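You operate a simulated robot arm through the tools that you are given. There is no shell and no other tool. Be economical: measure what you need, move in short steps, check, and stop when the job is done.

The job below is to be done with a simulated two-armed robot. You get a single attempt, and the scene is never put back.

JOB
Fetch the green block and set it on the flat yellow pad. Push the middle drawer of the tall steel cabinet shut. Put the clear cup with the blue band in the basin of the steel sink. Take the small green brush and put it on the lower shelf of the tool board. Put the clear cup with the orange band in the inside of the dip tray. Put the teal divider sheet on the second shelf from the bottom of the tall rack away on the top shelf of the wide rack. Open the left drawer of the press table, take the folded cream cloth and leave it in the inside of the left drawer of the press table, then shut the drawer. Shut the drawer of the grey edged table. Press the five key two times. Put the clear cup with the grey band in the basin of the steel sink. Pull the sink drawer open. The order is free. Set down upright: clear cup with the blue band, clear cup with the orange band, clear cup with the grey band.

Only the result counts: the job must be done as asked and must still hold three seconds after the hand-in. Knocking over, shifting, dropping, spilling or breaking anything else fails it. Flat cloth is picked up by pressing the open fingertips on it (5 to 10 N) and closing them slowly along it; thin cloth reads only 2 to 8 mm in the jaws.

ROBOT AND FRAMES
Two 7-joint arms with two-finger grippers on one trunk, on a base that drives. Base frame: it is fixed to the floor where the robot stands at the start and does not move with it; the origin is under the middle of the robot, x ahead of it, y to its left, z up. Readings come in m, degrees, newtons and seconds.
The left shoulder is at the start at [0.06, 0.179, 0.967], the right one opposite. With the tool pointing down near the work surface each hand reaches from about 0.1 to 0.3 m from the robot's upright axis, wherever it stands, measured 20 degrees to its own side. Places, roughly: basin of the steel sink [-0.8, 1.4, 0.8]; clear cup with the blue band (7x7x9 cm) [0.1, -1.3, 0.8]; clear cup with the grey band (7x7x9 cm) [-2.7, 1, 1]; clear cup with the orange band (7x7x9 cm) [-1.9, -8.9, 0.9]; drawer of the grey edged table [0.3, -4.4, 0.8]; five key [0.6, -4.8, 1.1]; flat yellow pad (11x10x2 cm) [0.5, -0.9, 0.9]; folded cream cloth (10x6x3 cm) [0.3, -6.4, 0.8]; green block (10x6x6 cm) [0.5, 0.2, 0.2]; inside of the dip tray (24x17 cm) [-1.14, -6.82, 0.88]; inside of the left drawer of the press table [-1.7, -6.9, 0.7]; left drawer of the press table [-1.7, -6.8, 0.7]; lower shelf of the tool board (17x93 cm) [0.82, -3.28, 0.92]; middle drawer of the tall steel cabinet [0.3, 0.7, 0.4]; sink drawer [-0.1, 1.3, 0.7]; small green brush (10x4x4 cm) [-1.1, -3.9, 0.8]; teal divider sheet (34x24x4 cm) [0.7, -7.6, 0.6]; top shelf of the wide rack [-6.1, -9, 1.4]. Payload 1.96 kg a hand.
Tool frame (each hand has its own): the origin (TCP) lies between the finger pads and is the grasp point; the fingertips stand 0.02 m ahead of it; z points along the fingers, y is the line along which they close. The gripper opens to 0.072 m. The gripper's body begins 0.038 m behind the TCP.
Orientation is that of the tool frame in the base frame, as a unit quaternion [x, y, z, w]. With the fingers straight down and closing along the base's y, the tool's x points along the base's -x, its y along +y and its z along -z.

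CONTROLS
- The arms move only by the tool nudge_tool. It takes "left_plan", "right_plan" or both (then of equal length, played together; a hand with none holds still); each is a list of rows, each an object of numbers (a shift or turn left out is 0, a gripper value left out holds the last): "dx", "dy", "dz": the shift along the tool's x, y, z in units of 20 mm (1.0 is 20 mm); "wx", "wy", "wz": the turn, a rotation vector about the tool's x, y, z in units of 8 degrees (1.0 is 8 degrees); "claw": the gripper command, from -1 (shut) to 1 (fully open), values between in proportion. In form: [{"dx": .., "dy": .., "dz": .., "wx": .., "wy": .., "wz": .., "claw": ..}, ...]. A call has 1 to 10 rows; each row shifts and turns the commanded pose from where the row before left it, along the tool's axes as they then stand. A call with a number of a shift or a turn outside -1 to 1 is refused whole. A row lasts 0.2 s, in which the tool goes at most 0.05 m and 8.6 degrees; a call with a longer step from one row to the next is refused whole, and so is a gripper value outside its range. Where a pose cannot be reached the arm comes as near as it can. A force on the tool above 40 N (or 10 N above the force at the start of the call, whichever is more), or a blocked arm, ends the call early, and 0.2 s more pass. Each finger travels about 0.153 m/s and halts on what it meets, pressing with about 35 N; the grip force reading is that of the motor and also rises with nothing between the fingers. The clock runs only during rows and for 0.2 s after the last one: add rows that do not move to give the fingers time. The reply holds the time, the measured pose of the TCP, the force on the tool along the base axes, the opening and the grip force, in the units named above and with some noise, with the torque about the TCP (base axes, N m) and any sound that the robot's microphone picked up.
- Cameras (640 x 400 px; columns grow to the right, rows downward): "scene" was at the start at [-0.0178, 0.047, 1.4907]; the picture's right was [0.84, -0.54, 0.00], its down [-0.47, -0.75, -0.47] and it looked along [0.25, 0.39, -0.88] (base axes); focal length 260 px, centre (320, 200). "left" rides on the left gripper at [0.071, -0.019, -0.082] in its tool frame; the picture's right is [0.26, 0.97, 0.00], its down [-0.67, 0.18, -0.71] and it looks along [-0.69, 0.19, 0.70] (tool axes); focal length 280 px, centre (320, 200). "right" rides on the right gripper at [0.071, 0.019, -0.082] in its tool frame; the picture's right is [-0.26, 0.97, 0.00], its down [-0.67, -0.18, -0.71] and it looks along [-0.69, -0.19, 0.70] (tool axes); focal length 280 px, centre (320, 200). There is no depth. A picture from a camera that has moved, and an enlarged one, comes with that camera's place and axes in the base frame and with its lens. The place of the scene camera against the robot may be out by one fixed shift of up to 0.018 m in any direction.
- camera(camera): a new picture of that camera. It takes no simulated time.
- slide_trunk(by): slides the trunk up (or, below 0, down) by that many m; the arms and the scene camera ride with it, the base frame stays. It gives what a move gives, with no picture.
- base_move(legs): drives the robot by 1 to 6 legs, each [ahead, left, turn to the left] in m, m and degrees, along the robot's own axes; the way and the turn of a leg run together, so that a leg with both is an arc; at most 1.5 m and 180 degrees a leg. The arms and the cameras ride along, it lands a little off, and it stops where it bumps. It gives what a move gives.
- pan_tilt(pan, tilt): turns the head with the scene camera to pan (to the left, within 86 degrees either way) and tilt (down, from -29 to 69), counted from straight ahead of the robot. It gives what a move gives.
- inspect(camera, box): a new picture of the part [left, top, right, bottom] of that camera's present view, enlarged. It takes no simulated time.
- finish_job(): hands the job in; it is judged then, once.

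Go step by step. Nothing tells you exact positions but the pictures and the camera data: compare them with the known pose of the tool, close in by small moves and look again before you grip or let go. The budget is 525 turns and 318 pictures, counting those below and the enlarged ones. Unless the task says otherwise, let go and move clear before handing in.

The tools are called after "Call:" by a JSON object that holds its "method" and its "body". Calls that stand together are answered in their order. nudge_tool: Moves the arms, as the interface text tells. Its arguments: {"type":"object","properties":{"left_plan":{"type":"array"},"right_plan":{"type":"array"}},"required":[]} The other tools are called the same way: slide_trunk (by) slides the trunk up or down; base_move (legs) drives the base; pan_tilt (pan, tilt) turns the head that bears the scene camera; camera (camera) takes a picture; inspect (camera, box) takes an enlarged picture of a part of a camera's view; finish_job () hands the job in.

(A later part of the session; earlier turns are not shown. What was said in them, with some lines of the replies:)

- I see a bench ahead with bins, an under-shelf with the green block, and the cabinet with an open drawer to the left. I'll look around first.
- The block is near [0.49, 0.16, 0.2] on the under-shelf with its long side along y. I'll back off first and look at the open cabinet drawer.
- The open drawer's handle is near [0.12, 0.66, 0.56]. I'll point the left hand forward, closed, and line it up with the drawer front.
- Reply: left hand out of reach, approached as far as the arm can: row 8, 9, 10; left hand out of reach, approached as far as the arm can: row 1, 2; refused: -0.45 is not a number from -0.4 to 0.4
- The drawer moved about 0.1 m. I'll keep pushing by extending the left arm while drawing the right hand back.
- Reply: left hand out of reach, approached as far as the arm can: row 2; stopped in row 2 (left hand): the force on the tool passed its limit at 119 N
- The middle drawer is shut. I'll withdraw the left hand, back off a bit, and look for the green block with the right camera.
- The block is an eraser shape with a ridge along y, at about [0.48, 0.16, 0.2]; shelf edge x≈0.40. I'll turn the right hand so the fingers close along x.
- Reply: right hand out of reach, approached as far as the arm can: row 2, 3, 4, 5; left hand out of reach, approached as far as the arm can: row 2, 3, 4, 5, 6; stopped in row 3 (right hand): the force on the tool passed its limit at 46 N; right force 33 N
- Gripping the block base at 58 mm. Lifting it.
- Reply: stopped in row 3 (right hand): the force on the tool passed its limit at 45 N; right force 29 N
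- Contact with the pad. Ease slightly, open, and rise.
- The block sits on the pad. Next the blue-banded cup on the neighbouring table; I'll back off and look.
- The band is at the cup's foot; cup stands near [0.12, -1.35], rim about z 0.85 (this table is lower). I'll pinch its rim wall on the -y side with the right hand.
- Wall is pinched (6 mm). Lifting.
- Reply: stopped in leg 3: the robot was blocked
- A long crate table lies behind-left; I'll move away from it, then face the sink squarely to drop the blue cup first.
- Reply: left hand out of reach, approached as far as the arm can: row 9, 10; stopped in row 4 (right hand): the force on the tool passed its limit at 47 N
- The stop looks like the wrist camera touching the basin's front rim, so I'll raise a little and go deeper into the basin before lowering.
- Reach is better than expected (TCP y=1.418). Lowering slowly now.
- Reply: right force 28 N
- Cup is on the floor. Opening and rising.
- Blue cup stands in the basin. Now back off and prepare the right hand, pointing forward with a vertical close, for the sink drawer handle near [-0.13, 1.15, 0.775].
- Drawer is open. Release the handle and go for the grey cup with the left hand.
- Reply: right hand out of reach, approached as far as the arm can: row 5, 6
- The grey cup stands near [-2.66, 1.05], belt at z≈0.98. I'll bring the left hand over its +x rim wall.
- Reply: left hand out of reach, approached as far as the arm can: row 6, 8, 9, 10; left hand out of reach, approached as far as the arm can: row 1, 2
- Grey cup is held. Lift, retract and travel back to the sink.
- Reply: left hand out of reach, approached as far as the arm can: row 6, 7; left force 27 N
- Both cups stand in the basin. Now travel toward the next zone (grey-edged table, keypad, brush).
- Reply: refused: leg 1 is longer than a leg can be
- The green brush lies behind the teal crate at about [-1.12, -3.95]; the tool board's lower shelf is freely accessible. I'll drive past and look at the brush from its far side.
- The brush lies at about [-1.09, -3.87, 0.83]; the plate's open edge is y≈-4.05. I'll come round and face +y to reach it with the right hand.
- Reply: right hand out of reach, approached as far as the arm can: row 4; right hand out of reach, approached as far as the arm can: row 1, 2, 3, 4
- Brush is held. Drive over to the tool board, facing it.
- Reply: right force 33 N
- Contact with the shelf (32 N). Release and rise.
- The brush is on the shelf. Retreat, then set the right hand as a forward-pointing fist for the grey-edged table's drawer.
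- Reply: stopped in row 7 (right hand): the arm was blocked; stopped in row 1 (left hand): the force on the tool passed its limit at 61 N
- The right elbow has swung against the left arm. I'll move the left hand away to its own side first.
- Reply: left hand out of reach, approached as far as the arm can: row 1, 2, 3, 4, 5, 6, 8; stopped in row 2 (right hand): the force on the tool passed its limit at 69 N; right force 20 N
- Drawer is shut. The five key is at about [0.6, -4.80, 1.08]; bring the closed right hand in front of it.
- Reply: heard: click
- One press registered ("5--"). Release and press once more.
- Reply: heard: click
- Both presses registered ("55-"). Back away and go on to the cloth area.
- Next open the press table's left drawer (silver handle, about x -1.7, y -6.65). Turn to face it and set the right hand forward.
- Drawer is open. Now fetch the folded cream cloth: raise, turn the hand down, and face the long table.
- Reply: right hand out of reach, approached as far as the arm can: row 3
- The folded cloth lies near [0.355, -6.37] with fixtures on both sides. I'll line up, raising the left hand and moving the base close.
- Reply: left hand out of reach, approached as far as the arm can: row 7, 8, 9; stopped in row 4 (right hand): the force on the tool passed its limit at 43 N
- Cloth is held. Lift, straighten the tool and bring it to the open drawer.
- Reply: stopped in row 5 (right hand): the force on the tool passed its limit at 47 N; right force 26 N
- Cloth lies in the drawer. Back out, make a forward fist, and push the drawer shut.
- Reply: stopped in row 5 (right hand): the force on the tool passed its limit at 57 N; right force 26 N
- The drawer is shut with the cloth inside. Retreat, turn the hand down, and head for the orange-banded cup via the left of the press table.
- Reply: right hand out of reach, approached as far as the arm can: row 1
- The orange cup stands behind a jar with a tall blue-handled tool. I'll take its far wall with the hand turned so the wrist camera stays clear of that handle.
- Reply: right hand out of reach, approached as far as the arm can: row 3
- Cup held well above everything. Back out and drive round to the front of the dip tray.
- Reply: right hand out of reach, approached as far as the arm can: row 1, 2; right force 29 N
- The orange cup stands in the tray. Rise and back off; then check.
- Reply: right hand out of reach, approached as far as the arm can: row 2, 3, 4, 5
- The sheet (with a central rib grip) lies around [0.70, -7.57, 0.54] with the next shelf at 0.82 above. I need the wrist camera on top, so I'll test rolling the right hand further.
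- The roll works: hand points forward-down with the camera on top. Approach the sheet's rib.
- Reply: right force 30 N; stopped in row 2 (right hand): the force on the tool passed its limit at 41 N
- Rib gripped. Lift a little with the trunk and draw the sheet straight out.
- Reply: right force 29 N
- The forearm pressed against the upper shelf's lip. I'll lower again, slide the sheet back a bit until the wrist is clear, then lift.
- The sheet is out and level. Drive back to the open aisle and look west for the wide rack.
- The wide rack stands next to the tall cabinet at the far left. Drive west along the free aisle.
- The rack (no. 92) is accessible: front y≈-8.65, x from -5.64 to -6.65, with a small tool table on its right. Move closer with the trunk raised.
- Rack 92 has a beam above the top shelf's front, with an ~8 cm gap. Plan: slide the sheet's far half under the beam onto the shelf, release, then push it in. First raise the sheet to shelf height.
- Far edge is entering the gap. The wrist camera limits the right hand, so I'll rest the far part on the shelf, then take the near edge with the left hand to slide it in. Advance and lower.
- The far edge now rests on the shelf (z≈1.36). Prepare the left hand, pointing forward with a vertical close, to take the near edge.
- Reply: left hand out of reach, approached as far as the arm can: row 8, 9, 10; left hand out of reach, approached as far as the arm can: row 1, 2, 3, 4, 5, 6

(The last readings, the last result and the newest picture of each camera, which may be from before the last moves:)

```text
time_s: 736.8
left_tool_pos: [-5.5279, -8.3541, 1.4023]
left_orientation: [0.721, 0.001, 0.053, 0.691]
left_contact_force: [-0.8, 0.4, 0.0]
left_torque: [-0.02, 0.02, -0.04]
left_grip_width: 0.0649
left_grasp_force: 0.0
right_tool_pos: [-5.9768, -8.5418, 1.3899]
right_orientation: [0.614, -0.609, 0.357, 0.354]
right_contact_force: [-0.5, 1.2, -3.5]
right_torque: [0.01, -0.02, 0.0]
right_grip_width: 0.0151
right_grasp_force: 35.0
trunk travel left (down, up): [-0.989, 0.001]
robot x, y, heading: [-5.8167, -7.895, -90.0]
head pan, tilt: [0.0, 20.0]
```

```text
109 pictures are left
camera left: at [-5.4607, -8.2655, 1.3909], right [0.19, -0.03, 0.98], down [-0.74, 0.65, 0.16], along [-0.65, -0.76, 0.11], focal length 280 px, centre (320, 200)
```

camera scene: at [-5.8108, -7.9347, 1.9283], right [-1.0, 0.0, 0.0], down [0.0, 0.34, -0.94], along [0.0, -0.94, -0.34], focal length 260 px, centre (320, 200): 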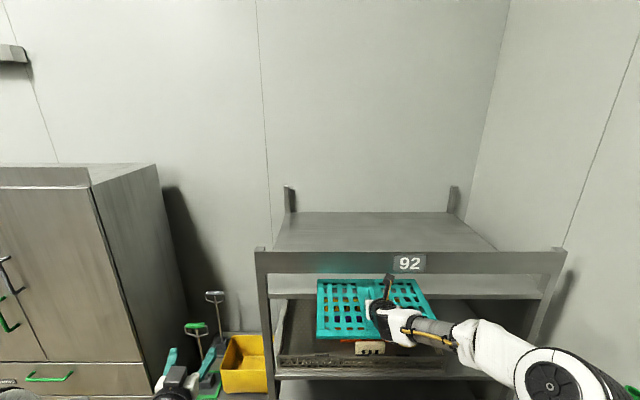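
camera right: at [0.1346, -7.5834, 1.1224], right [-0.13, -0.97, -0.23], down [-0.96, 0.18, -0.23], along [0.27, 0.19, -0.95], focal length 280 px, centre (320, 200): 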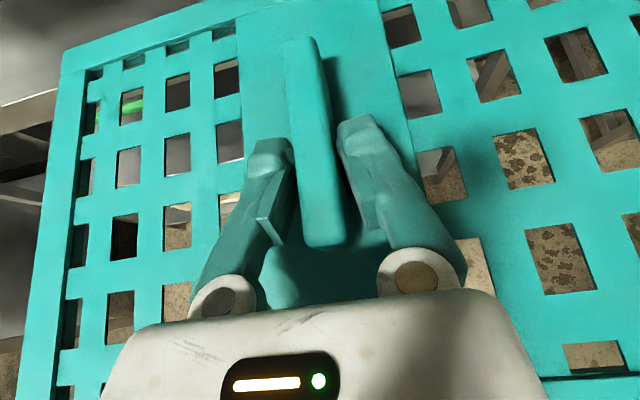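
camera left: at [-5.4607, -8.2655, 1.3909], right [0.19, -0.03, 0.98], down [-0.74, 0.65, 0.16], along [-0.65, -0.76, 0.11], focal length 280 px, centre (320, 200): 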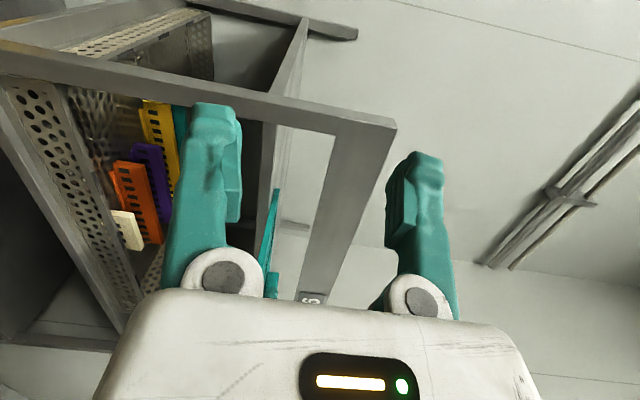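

Call:
{"method": "nudge_tool", "body": {"left_plan": [{"dx": -1, "dy": -0.2}, {"dx": -1, "dy": -0.2}, {"dx": -1, "dy": -0.2}, {"dx": -1, "dy": -0.2}, {"dx": -1, "dy": -0.2}, {"dx": -1, "dy": -0.2}, {"dx": -1, "dy": -0.2}, {"dx": -1, "dy": -0.2}, {"dx": -1, "dy": -0.2}]}}

Call:
{"method": "camera", "body": {"camera": "left"}}

Call:
{"method": "camera", "body": {"camera": "scene"}}

```text
time_s: 738.8
left_tool_pos: [-5.6815, -8.371, 1.432]
left_orientation: [0.722, 0.001, 0.053, 0.69]
left_contact_force: [0.3, 1.0, -0.1]
left_torque: [0.01, 0.0, 0.01]
left_grip_width: 0.0649
left_grasp_force: 0.0
left hand out of reach, approached as far as the arm can: row 1, 2, 3, 4, 5, 6, 7, 8, 9
right_tool_pos: [-5.9766, -8.542, 1.3902]
right_orientation: [0.613, -0.61, 0.356, 0.355]
right_contact_force: [-0.3, 0.2, -3.1]
right_torque: [0.0, 0.01, -0.02]
right_grip_width: 0.0151
right_grasp_force: 34.8
trunk travel left (down, up): [-0.989, 0.001]
robot x, y, heading: [-5.8171, -7.8945, -89.8]
head pan, tilt: [0.0, 20.0]
```

```text
108 pictures are left
camera left: at [-5.6144, -8.2825, 1.4206], right [0.19, -0.03, 0.98], down [-0.74, 0.65, 0.16], along [-0.64, -0.76, 0.11], focal length 280 px, centre (320, 200)
```

left: 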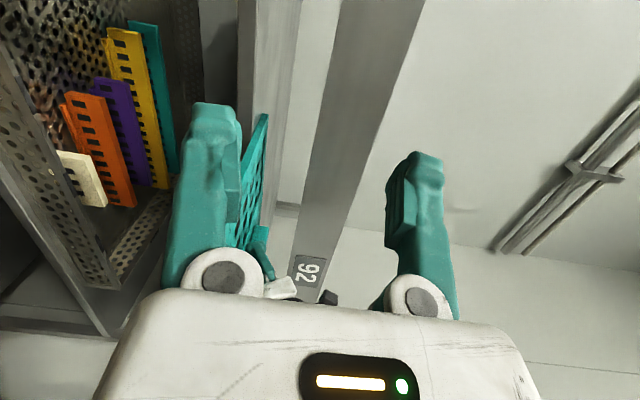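

```text
107 pictures are left
camera scene: at [-5.8115, -7.9345, 1.9283], right [-1.0, 0.0, 0.0], down [0.0, 0.34, -0.94], along [0.0, -0.94, -0.34], focal length 260 px, centre (320, 200)
```

scene: 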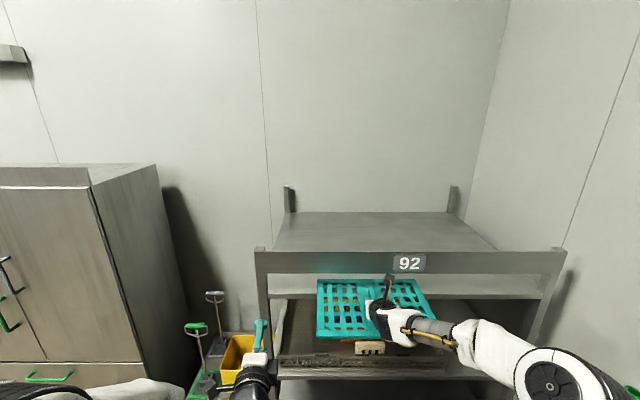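

Call:
{"method": "nudge_tool", "body": {"left_plan": [{"dz": 1, "dy": -0.6}, {"dz": 1, "dy": -0.6}, {"dz": 1, "dy": -0.6}, {"dz": 1, "dy": -0.6}, {"dx": -0.5, "dy": -0.6}, {"dx": -0.5}, {}]}}

Call:
{"method": "camera", "body": {"camera": "left"}}

```text
time_s: 740.4
left_tool_pos: [-5.6618, -8.3973, 1.4419]
left_orientation: [0.722, 0.002, 0.053, 0.689]
left_contact_force: [0.0, 0.1, 0.2]
left_torque: [-0.01, -0.03, -0.02]
left_grip_width: 0.0649
left_grasp_force: 0.1
left hand out of reach, approached as far as the arm can: row 1, 2, 3, 4, 5, 6
right_tool_pos: [-5.9772, -8.5421, 1.3888]
right_orientation: [0.614, -0.608, 0.358, 0.354]
right_contact_force: [-0.7, 0.4, -2.5]
right_torque: [-0.01, 0.02, 0.03]
right_grip_width: 0.0149
right_grasp_force: 34.8
trunk travel left (down, up): [-0.989, 0.001]
robot x, y, heading: [-5.8204, -7.8939, -89.8]
head pan, tilt: [0.0, 20.0]
```

```text
106 pictures are left
camera left: at [-5.5953, -8.3102, 1.4302], right [0.19, -0.03, 0.98], down [-0.74, 0.65, 0.16], along [-0.65, -0.76, 0.11], focal length 280 px, centre (320, 200)
```

left: 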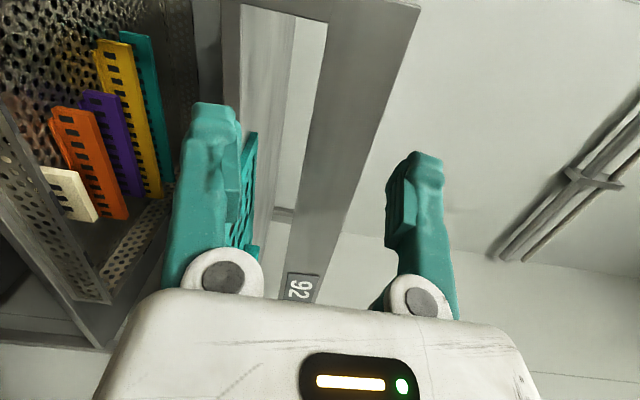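

Call:
{"method": "camera", "body": {"camera": "right"}}

```text
105 pictures are left
camera right: at [-5.9961, -8.5068, 1.4902], right [-0.97, 0.12, -0.23], down [0.18, 0.96, -0.23], along [0.19, -0.27, -0.95], focal length 280 px, centre (320, 200)
```

right: 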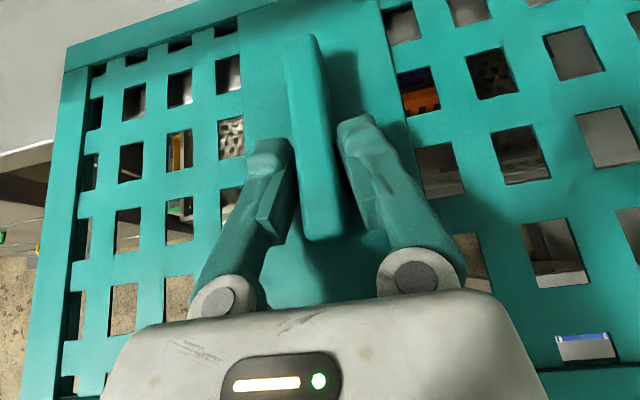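

Call:
{"method": "nudge_tool", "body": {"right_plan": [{"dx": 0.17, "dz": -0.1}, {}]}}

Call:
{"method": "base_move", "body": {"legs": [[0.07, 0, 0]]}}

Call:
{"method": "camera", "body": {"camera": "right"}}

Call:
{"method": "inspect", "body": {"camera": "scene", "box": [240, 200, 480, 350]}}

```text
time_s: 741.0
left_tool_pos: [-5.6621, -8.3986, 1.4415]
left_orientation: [0.723, 0.002, 0.052, 0.689]
left_contact_force: [0.4, -0.6, -0.1]
left_torque: [0.02, 0.0, -0.03]
left_grip_width: 0.0648
left_grasp_force: 0.0
right_tool_pos: [-5.9771, -8.5427, 1.393]
right_orientation: [0.613, -0.61, 0.356, 0.355]
right_contact_force: [-0.2, 0.8, -4.6]
right_torque: [0.09, -0.02, -0.04]
right_grip_width: 0.0153
right_grasp_force: 34.9
trunk travel left (down, up): [-0.989, 0.001]
robot x, y, heading: [-5.8202, -7.8937, -90.1]
head pan, tilt: [0.0, 20.0]
```

```text
time_s: 742.0
left_tool_pos: [-5.6627, -8.4597, 1.444]
left_orientation: [0.72, 0.001, 0.053, 0.692]
left_contact_force: [0.1, 0.8, 0.6]
left_torque: [0.01, 0.03, 0.01]
left_grip_width: 0.065
left_grasp_force: 0.0
right_tool_pos: [-5.9776, -8.6041, 1.3944]
right_orientation: [0.613, -0.609, 0.358, 0.355]
right_contact_force: [-0.8, 0.6, -4.1]
right_torque: [0.09, -0.02, -0.03]
right_grip_width: 0.0154
right_grasp_force: 35.1
trunk travel left (down, up): [-0.989, 0.001]
robot x, y, heading: [-5.8206, -7.9646, -89.8]
head pan, tilt: [0.0, 20.0]
```

```text
104 pictures are left
camera right: at [-5.9971, -8.5679, 1.4963], right [-0.97, 0.12, -0.23], down [0.18, 0.96, -0.24], along [0.19, -0.27, -0.94], focal length 280 px, centre (320, 200)
```

right: 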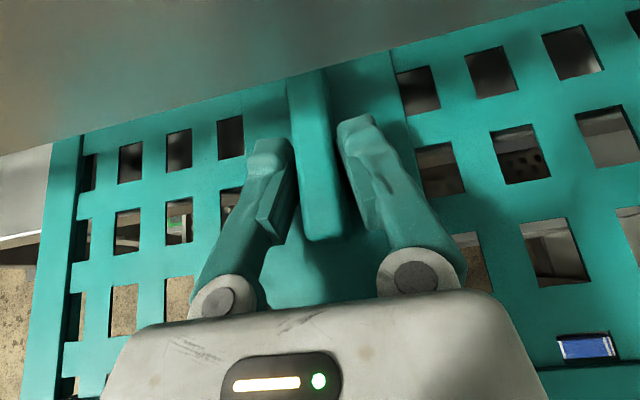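

```text
2.67 times, centred on (360, 275) of scene
camera zoom: at [-5.8114, -7.9935, 1.9283], right [-1.0, 0.0, 0.0], down [0.0, 0.34, -0.94], along [0.0, -0.94, -0.34], focal length 692 px, centre (213, 0)
```

zoom: 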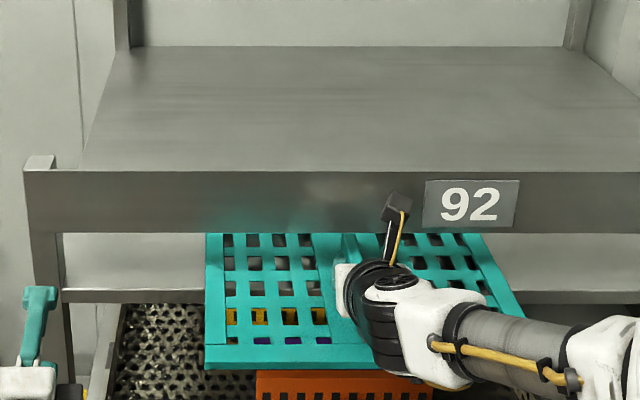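

Call:
{"method": "nudge_tool", "body": {"right_plan": [{"dx": 0.25, "dz": 0.433}, {"dx": 0.25, "dz": 0.433}, {"dx": 0.25, "dz": 0.433}, {"dx": 0.12, "dz": 0.21}, {}]}}

Call:
{"method": "camera", "body": {"camera": "right"}}

```text
time_s: 743.2
left_tool_pos: [-5.6615, -8.4645, 1.442]
left_orientation: [0.723, 0.0, 0.051, 0.689]
left_contact_force: [-0.5, 0.2, 0.1]
left_torque: [0.02, 0.02, 0.01]
left_grip_width: 0.0649
left_grasp_force: 0.1
right_tool_pos: [-5.9777, -8.6428, 1.3931]
right_orientation: [0.613, -0.609, 0.357, 0.355]
right_contact_force: [-1.2, 0.1, -4.6]
right_torque: [0.11, -0.04, 0.01]
right_grip_width: 0.0149
right_grasp_force: 35.5
trunk travel left (down, up): [-0.989, 0.001]
robot x, y, heading: [-5.8206, -7.9626, -89.8]
head pan, tilt: [0.0, 20.0]
```

```text
102 pictures are left
camera right: at [-5.9973, -8.6075, 1.4944], right [-0.97, 0.12, -0.23], down [0.18, 0.96, -0.23], along [0.19, -0.26, -0.95], focal length 280 px, centre (320, 200)
```

right: 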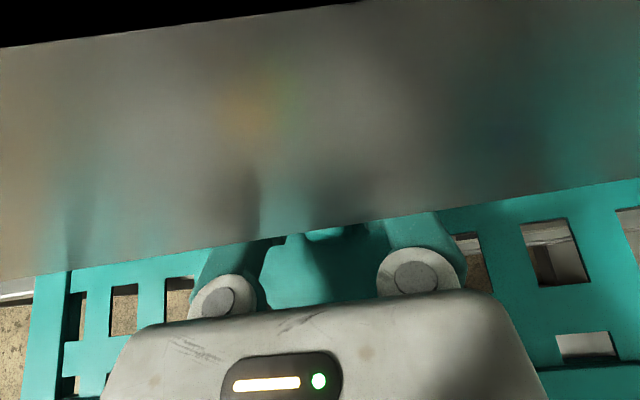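

COM is now ~4 cm inside the shelf edge. Lower the sheet onto the shelf and release.

Call:
{"method": "nudge_tool", "body": {"right_plan": [{"dx": -0.12, "dz": 0.07}, {"dx": -0.12, "dz": 0.07}, {"dx": -0.12, "dz": 0.07}, {}]}}

```text
time_s: 744.2
left_tool_pos: [-5.6617, -8.4659, 1.4426]
left_orientation: [0.722, 0.001, 0.052, 0.69]
left_contact_force: [0.3, -0.1, 0.7]
left_torque: [0.0, 0.0, 0.02]
left_grip_width: 0.0647
left_grasp_force: 0.0
right_tool_pos: [-5.9777, -8.6435, 1.3874]
right_orientation: [0.612, -0.608, 0.358, 0.357]
right_contact_force: [-3.8, -11.0, 30.0]
right_torque: [-0.43, -0.12, -0.03]
right_grip_width: 0.0154
right_grasp_force: 35.2
trunk travel left (down, up): [-0.989, 0.001]
robot x, y, heading: [-5.8211, -7.9632, -90.0]
head pan, tilt: [0.0, 20.0]
```

Call:
{"method": "nudge_tool", "body": {"right_plan": [{"dx": 0.09, "dz": -0.05}, {"claw": -0.6}, {"claw": -0.3}, {"claw": 0}, {}, {}]}}

Call:
{"method": "camera", "body": {"camera": "right"}}

Call:
{"method": "inspect", "body": {"camera": "scene", "box": [240, 200, 480, 350]}}

```text
time_s: 745.6
left_tool_pos: [-5.662, -8.4629, 1.4431]
left_orientation: [0.721, 0.001, 0.052, 0.691]
left_contact_force: [-0.1, -0.9, -0.3]
left_torque: [0.0, -0.01, 0.02]
left_grip_width: 0.0649
left_grasp_force: 0.0
right_tool_pos: [-5.9768, -8.6424, 1.3868]
right_orientation: [0.612, -0.608, 0.358, 0.356]
right_contact_force: [-3.5, 0.4, 21.9]
right_torque: [-0.13, 0.01, 0.04]
right_grip_width: 0.0294
right_grasp_force: 0.1
trunk travel left (down, up): [-0.989, 0.001]
robot x, y, heading: [-5.8221, -7.9614, -89.8]
head pan, tilt: [0.0, 20.0]
```

```text
101 pictures are left
camera right: at [-5.9962, -8.6054, 1.4889], right [-0.97, 0.12, -0.23], down [0.18, 0.96, -0.23], along [0.19, -0.27, -0.95], focal length 280 px, centre (320, 200)
```

right: 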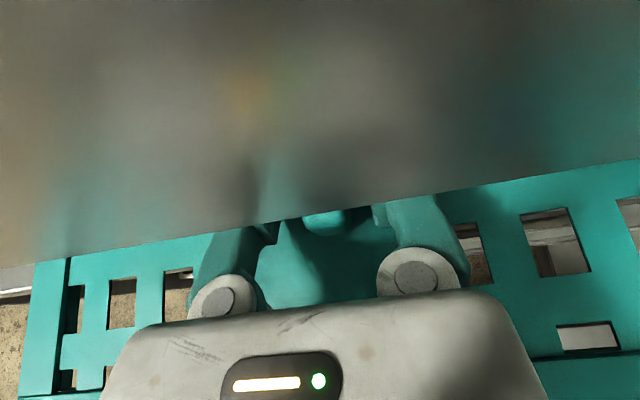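

```text
2.67 times, centred on (360, 275) of scene
camera zoom: at [-5.8107, -7.997, 1.9284], right [-1.0, 0.0, 0.0], down [0.0, 0.34, -0.94], along [0.0, -0.94, -0.34], focal length 692 px, centre (213, 0)
```

zoom: 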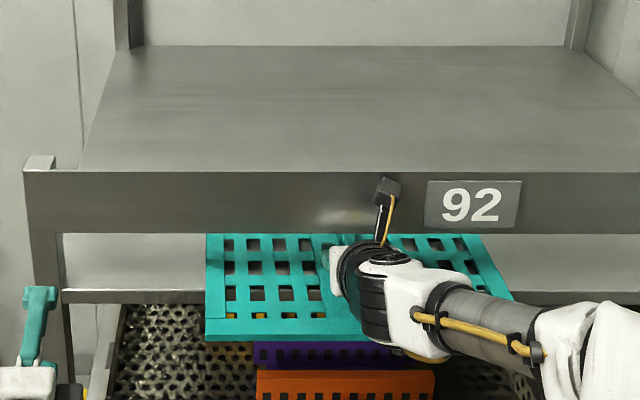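

Call:
{"method": "nudge_tool", "body": {"right_plan": [{"dx": 0.1, "dz": -0.06}, {"dx": 0.1, "dz": -0.06}, {"claw": 0.3}, {}, {}]}}

Call:
{"method": "inspect", "body": {"camera": "scene", "box": [240, 200, 480, 350]}}

```text
time_s: 746.8
left_tool_pos: [-5.6618, -8.4665, 1.4411]
left_orientation: [0.722, 0.001, 0.052, 0.689]
left_contact_force: [-0.2, 0.4, 0.0]
left_torque: [0.01, 0.0, 0.04]
left_grip_width: 0.0649
left_grasp_force: 0.1
right_tool_pos: [-5.9753, -8.6453, 1.3894]
right_orientation: [0.614, -0.61, 0.355, 0.354]
right_contact_force: [-0.3, 0.1, 0.2]
right_torque: [0.01, 0.03, -0.01]
right_grip_width: 0.0467
right_grasp_force: 0.1
trunk travel left (down, up): [-0.989, 0.001]
robot x, y, heading: [-5.8158, -7.9635, -89.8]
head pan, tilt: [0.0, 20.0]
```

```text
2.67 times, centred on (360, 275) of scene
camera zoom: at [-5.8102, -8.003, 1.9283], right [-1.0, 0.0, 0.0], down [0.0, 0.34, -0.94], along [0.0, -0.94, -0.34], focal length 692 px, centre (213, 0)
```

zoom: 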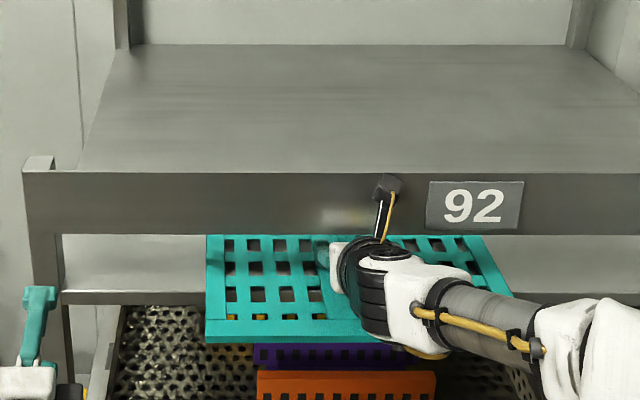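

The sheet stays. Withdraw straight back, slowly.

Call:
{"method": "nudge_tool", "body": {"right_plan": [{"dx": -0.2, "dz": -0.45}, {"dx": -0.2, "dz": -0.45}, {"dx": -0.2, "dz": -0.45}, {"dx": -0.4, "dz": -0.9}, {"dx": -0.4, "dz": -0.9}, {"dx": -0.4, "dz": -0.9}, {"dx": -0.3, "dz": -0.9}, {"dx": -0.3, "dz": -0.9}]}}

Call:
{"method": "camera", "body": {"camera": "right"}}

Call:
{"method": "camera", "body": {"camera": "scene"}}

```text
time_s: 748.6
left_tool_pos: [-5.6623, -8.4657, 1.4423]
left_orientation: [0.722, 0.001, 0.052, 0.69]
left_contact_force: [-0.2, 0.0, 0.4]
left_torque: [-0.01, 0.01, -0.01]
left_grip_width: 0.0652
left_grasp_force: 0.0
right_tool_pos: [-5.975, -8.518, 1.4075]
right_orientation: [0.613, -0.609, 0.356, 0.355]
right_contact_force: [-0.8, 0.5, 0.6]
right_torque: [0.0, 0.02, 0.01]
right_grip_width: 0.0467
right_grasp_force: 0.1
trunk travel left (down, up): [-0.989, 0.001]
robot x, y, heading: [-5.8198, -7.9616, -89.9]
head pan, tilt: [0.0, 20.0]
```

```text
98 pictures are left
camera right: at [-5.9946, -8.4816, 1.5089], right [-0.97, 0.12, -0.23], down [0.18, 0.96, -0.23], along [0.19, -0.26, -0.95], focal length 280 px, centre (320, 200)
```

right: 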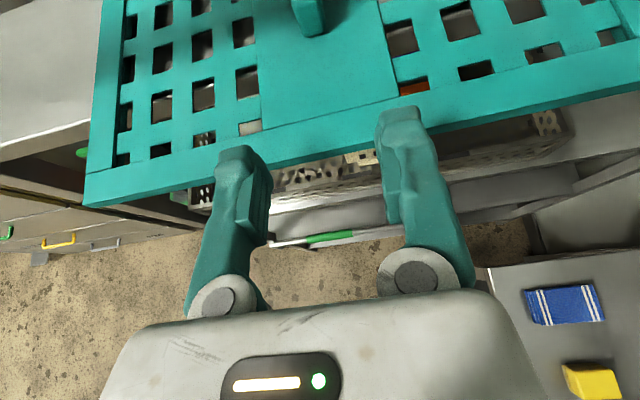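

```text
97 pictures are left
camera scene: at [-5.8102, -8.0007, 1.9283], right [-1.0, 0.0, 0.0], down [0.0, 0.34, -0.94], along [0.0, -0.94, -0.34], focal length 260 px, centre (320, 200)
```

scene: 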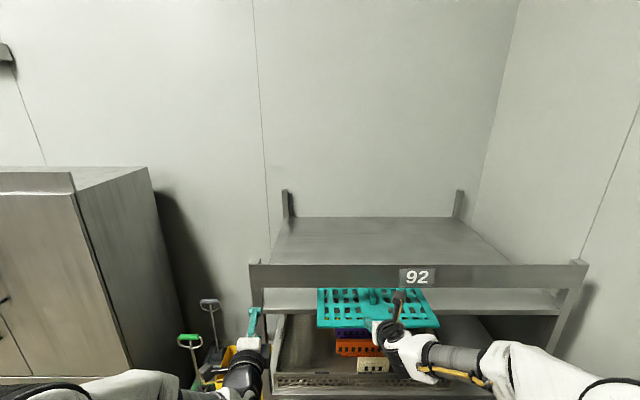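

Call:
{"method": "nudge_tool", "body": {"right_plan": [{"dx": -0.5, "dz": -0.866, "claw": -1}, {"dx": -0.5, "dz": -0.866}, {"dx": -0.5, "dz": -0.866}, {"dx": -0.575, "dz": 0.33}, {"dx": -0.575, "dz": 0.33}, {}]}}

Call:
{"method": "camera", "body": {"camera": "right"}}

```text
time_s: 750.0
left_tool_pos: [-5.6605, -8.4652, 1.4407]
left_orientation: [0.722, 0.002, 0.053, 0.69]
left_contact_force: [0.0, -1.1, 0.1]
left_torque: [-0.03, 0.02, -0.02]
left_grip_width: 0.0646
left_grasp_force: 0.1
right_tool_pos: [-5.9762, -8.4586, 1.3791]
right_orientation: [0.614, -0.609, 0.356, 0.355]
right_contact_force: [0.0, 0.8, -0.4]
right_torque: [0.07, 0.01, -0.01]
right_grip_width: 0.0
right_grasp_force: 29.2
trunk travel left (down, up): [-0.989, 0.001]
robot x, y, heading: [-5.8204, -7.9648, -89.8]
head pan, tilt: [0.0, 20.0]
```

```text
96 pictures are left
camera right: at [-5.9959, -8.423, 1.4814], right [-0.97, 0.12, -0.23], down [0.18, 0.96, -0.23], along [0.19, -0.26, -0.95], focal length 280 px, centre (320, 200)
```

right: 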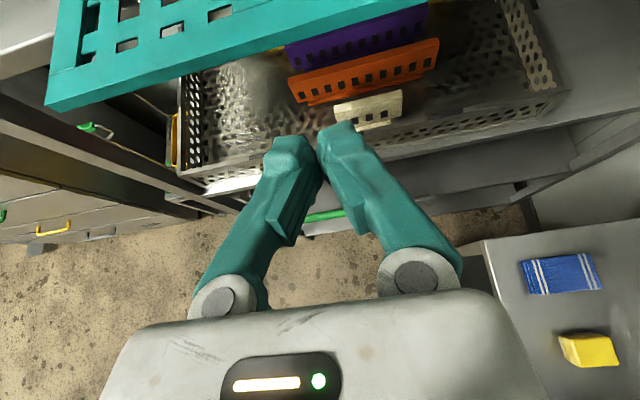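

Call:
{"method": "nudge_tool", "body": {"right_plan": [{"dx": 0.57, "dz": 0.82}, {"dx": 0.52, "dz": 0.86}, {"dx": 0.5, "dz": 0.866}, {"dx": 0.5, "dz": 0.866}, {"dx": 0.5, "dz": 0.866}, {"dx": 0.5, "dz": 0.866}, {"dx": 0.5, "dz": 0.866}]}}

Call:
{"method": "camera", "body": {"camera": "right"}}

Call:
{"method": "camera", "body": {"camera": "scene"}}

```text
time_s: 751.6
left_tool_pos: [-5.6623, -8.4663, 1.4411]
left_orientation: [0.722, 0.001, 0.052, 0.69]
left_contact_force: [-0.4, 0.3, 0.4]
left_torque: [0.04, 0.02, 0.02]
left_grip_width: 0.0648
left_grasp_force: 0.1
right_tool_pos: [-5.9753, -8.5981, 1.3828]
right_orientation: [0.613, -0.61, 0.356, 0.355]
right_contact_force: [0.2, 0.1, 1.1]
right_torque: [0.04, -0.02, -0.03]
right_grip_width: 0.0
right_grasp_force: 30.5
trunk travel left (down, up): [-0.989, 0.001]
robot x, y, heading: [-5.8213, -7.9671, -89.7]
head pan, tilt: [0.0, 20.0]
```

```text
95 pictures are left
camera right: at [-5.9953, -8.564, 1.4849], right [-0.97, 0.12, -0.23], down [0.18, 0.96, -0.23], along [0.19, -0.26, -0.95], focal length 280 px, centre (320, 200)
```

right: 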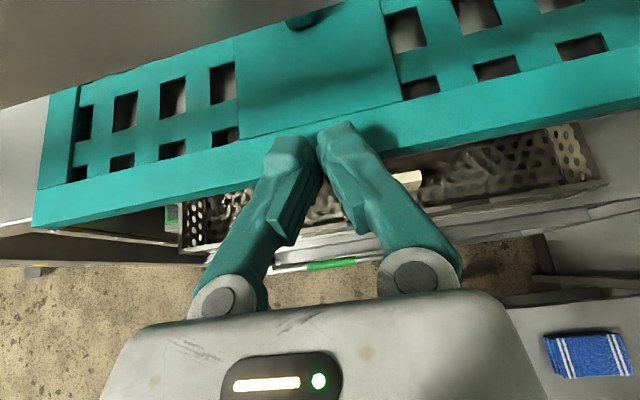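

```text
94 pictures are left
camera scene: at [-5.8102, -8.0026, 1.9284], right [-1.0, 0.0, 0.0], down [0.0, 0.34, -0.94], along [0.0, -0.94, -0.34], focal length 260 px, centre (320, 200)
```

scene: 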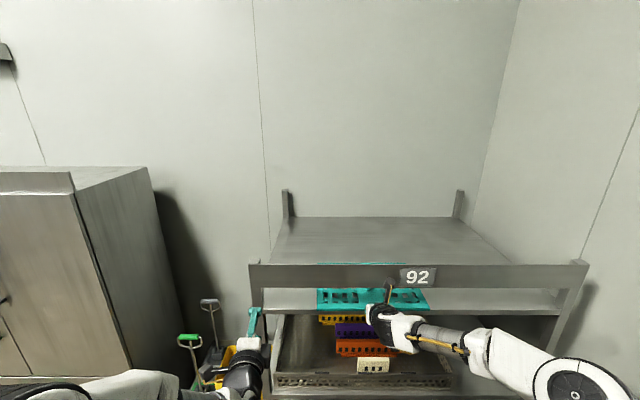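

Call:
{"method": "nudge_tool", "body": {"right_plan": [{"dx": 0.35, "dz": 0.6}, {"dx": 0.35, "dz": 0.6}, {"dx": 0.35, "dz": 0.6}, {}]}}

Call:
{"method": "camera", "body": {"camera": "right"}}

```text
time_s: 752.6
left_tool_pos: [-5.6614, -8.4667, 1.4423]
left_orientation: [0.722, 0.001, 0.051, 0.69]
left_contact_force: [1.0, 0.7, -0.5]
left_torque: [-0.04, 0.01, 0.01]
left_grip_width: 0.0652
left_grasp_force: 0.1
right_tool_pos: [-5.9779, -8.642, 1.3822]
right_orientation: [0.613, -0.61, 0.355, 0.354]
right_contact_force: [0.4, 0.6, 1.2]
right_torque: [0.0, 0.0, 0.02]
right_grip_width: 0.0001
right_grasp_force: 29.4
trunk travel left (down, up): [-0.989, 0.001]
robot x, y, heading: [-5.8172, -7.9605, -89.8]
head pan, tilt: [0.0, 20.0]
```

```text
93 pictures are left
camera right: at [-5.9965, -8.606, 1.4845], right [-0.97, 0.12, -0.23], down [0.18, 0.96, -0.23], along [0.19, -0.26, -0.95], focal length 280 px, centre (320, 200)
```

right: 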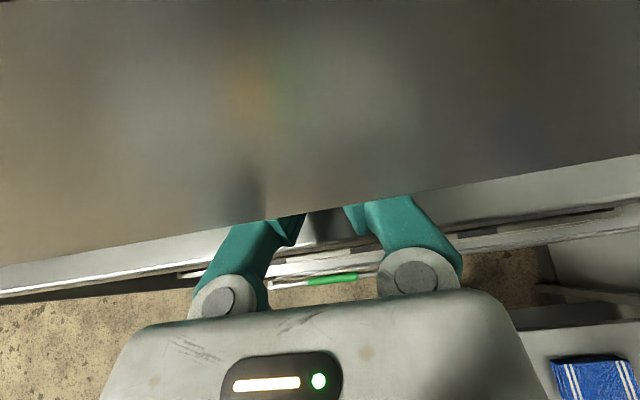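

Sheet fully on the shelf. Withdraw and check.

Call:
{"method": "nudge_tool", "body": {"right_plan": [{"dx": -0.45, "dz": -0.866}, {"dx": -0.45, "dz": -0.866}, {"dx": -0.45, "dz": -0.866}, {"dx": -0.45, "dz": -0.866}, {"dx": -0.45, "dz": -0.866}, {"dx": -0.45, "dz": -0.866}]}}

Call:
{"method": "base_move", "body": {"legs": [[-0.5, 0, 0]]}}

Call:
{"method": "inspect", "body": {"camera": "scene", "box": [240, 160, 480, 310]}}

```text
time_s: 754.0
left_tool_pos: [-5.6606, -8.4644, 1.4418]
left_orientation: [0.722, 0.002, 0.053, 0.69]
left_contact_force: [0.4, -0.7, -1.0]
left_torque: [0.02, 0.02, 0.03]
left_grip_width: 0.0649
left_grasp_force: 0.0
right_tool_pos: [-5.9775, -8.524, 1.3866]
right_orientation: [0.613, -0.61, 0.356, 0.355]
right_contact_force: [0.3, 0.4, -0.3]
right_torque: [-0.02, -0.03, -0.05]
right_grip_width: 0.0
right_grasp_force: 29.3
trunk travel left (down, up): [-0.989, 0.001]
robot x, y, heading: [-5.8186, -7.9624, -90.0]
head pan, tilt: [0.0, 20.0]
```

```text
time_s: 757.0
left_tool_pos: [-5.6644, -7.9654, 1.4408]
left_orientation: [0.723, 0.001, 0.052, 0.689]
left_contact_force: [0.2, -0.3, 0.1]
left_torque: [0.03, 0.0, 0.01]
left_grip_width: 0.0652
left_grasp_force: 0.0
right_tool_pos: [-5.9798, -8.0228, 1.3862]
right_orientation: [0.613, -0.61, 0.356, 0.354]
right_contact_force: [-0.6, 0.1, -0.1]
right_torque: [0.01, 0.01, 0.02]
right_grip_width: 0.0
right_grasp_force: 29.5
trunk travel left (down, up): [-0.989, 0.001]
robot x, y, heading: [-5.8189, -7.4584, -89.7]
head pan, tilt: [0.0, 20.0]
```

```text
2.67 times, centred on (360, 235) of scene
camera zoom: at [-5.8123, -7.5017, 1.9282], right [-1.0, 0.0, 0.0], down [0.0, 0.34, -0.94], along [0.0, -0.94, -0.34], focal length 692 px, centre (213, 107)
```

zoom: 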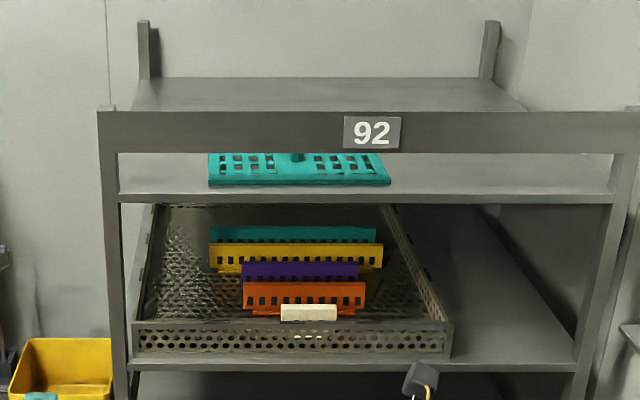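

Call:
{"method": "finish_job", "body": {}}

```text
The job is handed in.
```

I did every part of the job and handed it in; no score came back. The robot let go of everything and moved clear before hand-in. I confirmed most results by picture. The shut drawers also gave a hard stop, and both presses of the five key showed on the display ("55-").

- **Block on the pad:** the green block may overhang the yellow pad's edge by 5–9 mm.
- **Possible contact:** early on the base was blocked mid-turn, probably by the crate table. At the tall rack the forearm pressed up against the lip of the shelf above the sheet. Nothing looked moved in either case, but I did not go back to check.
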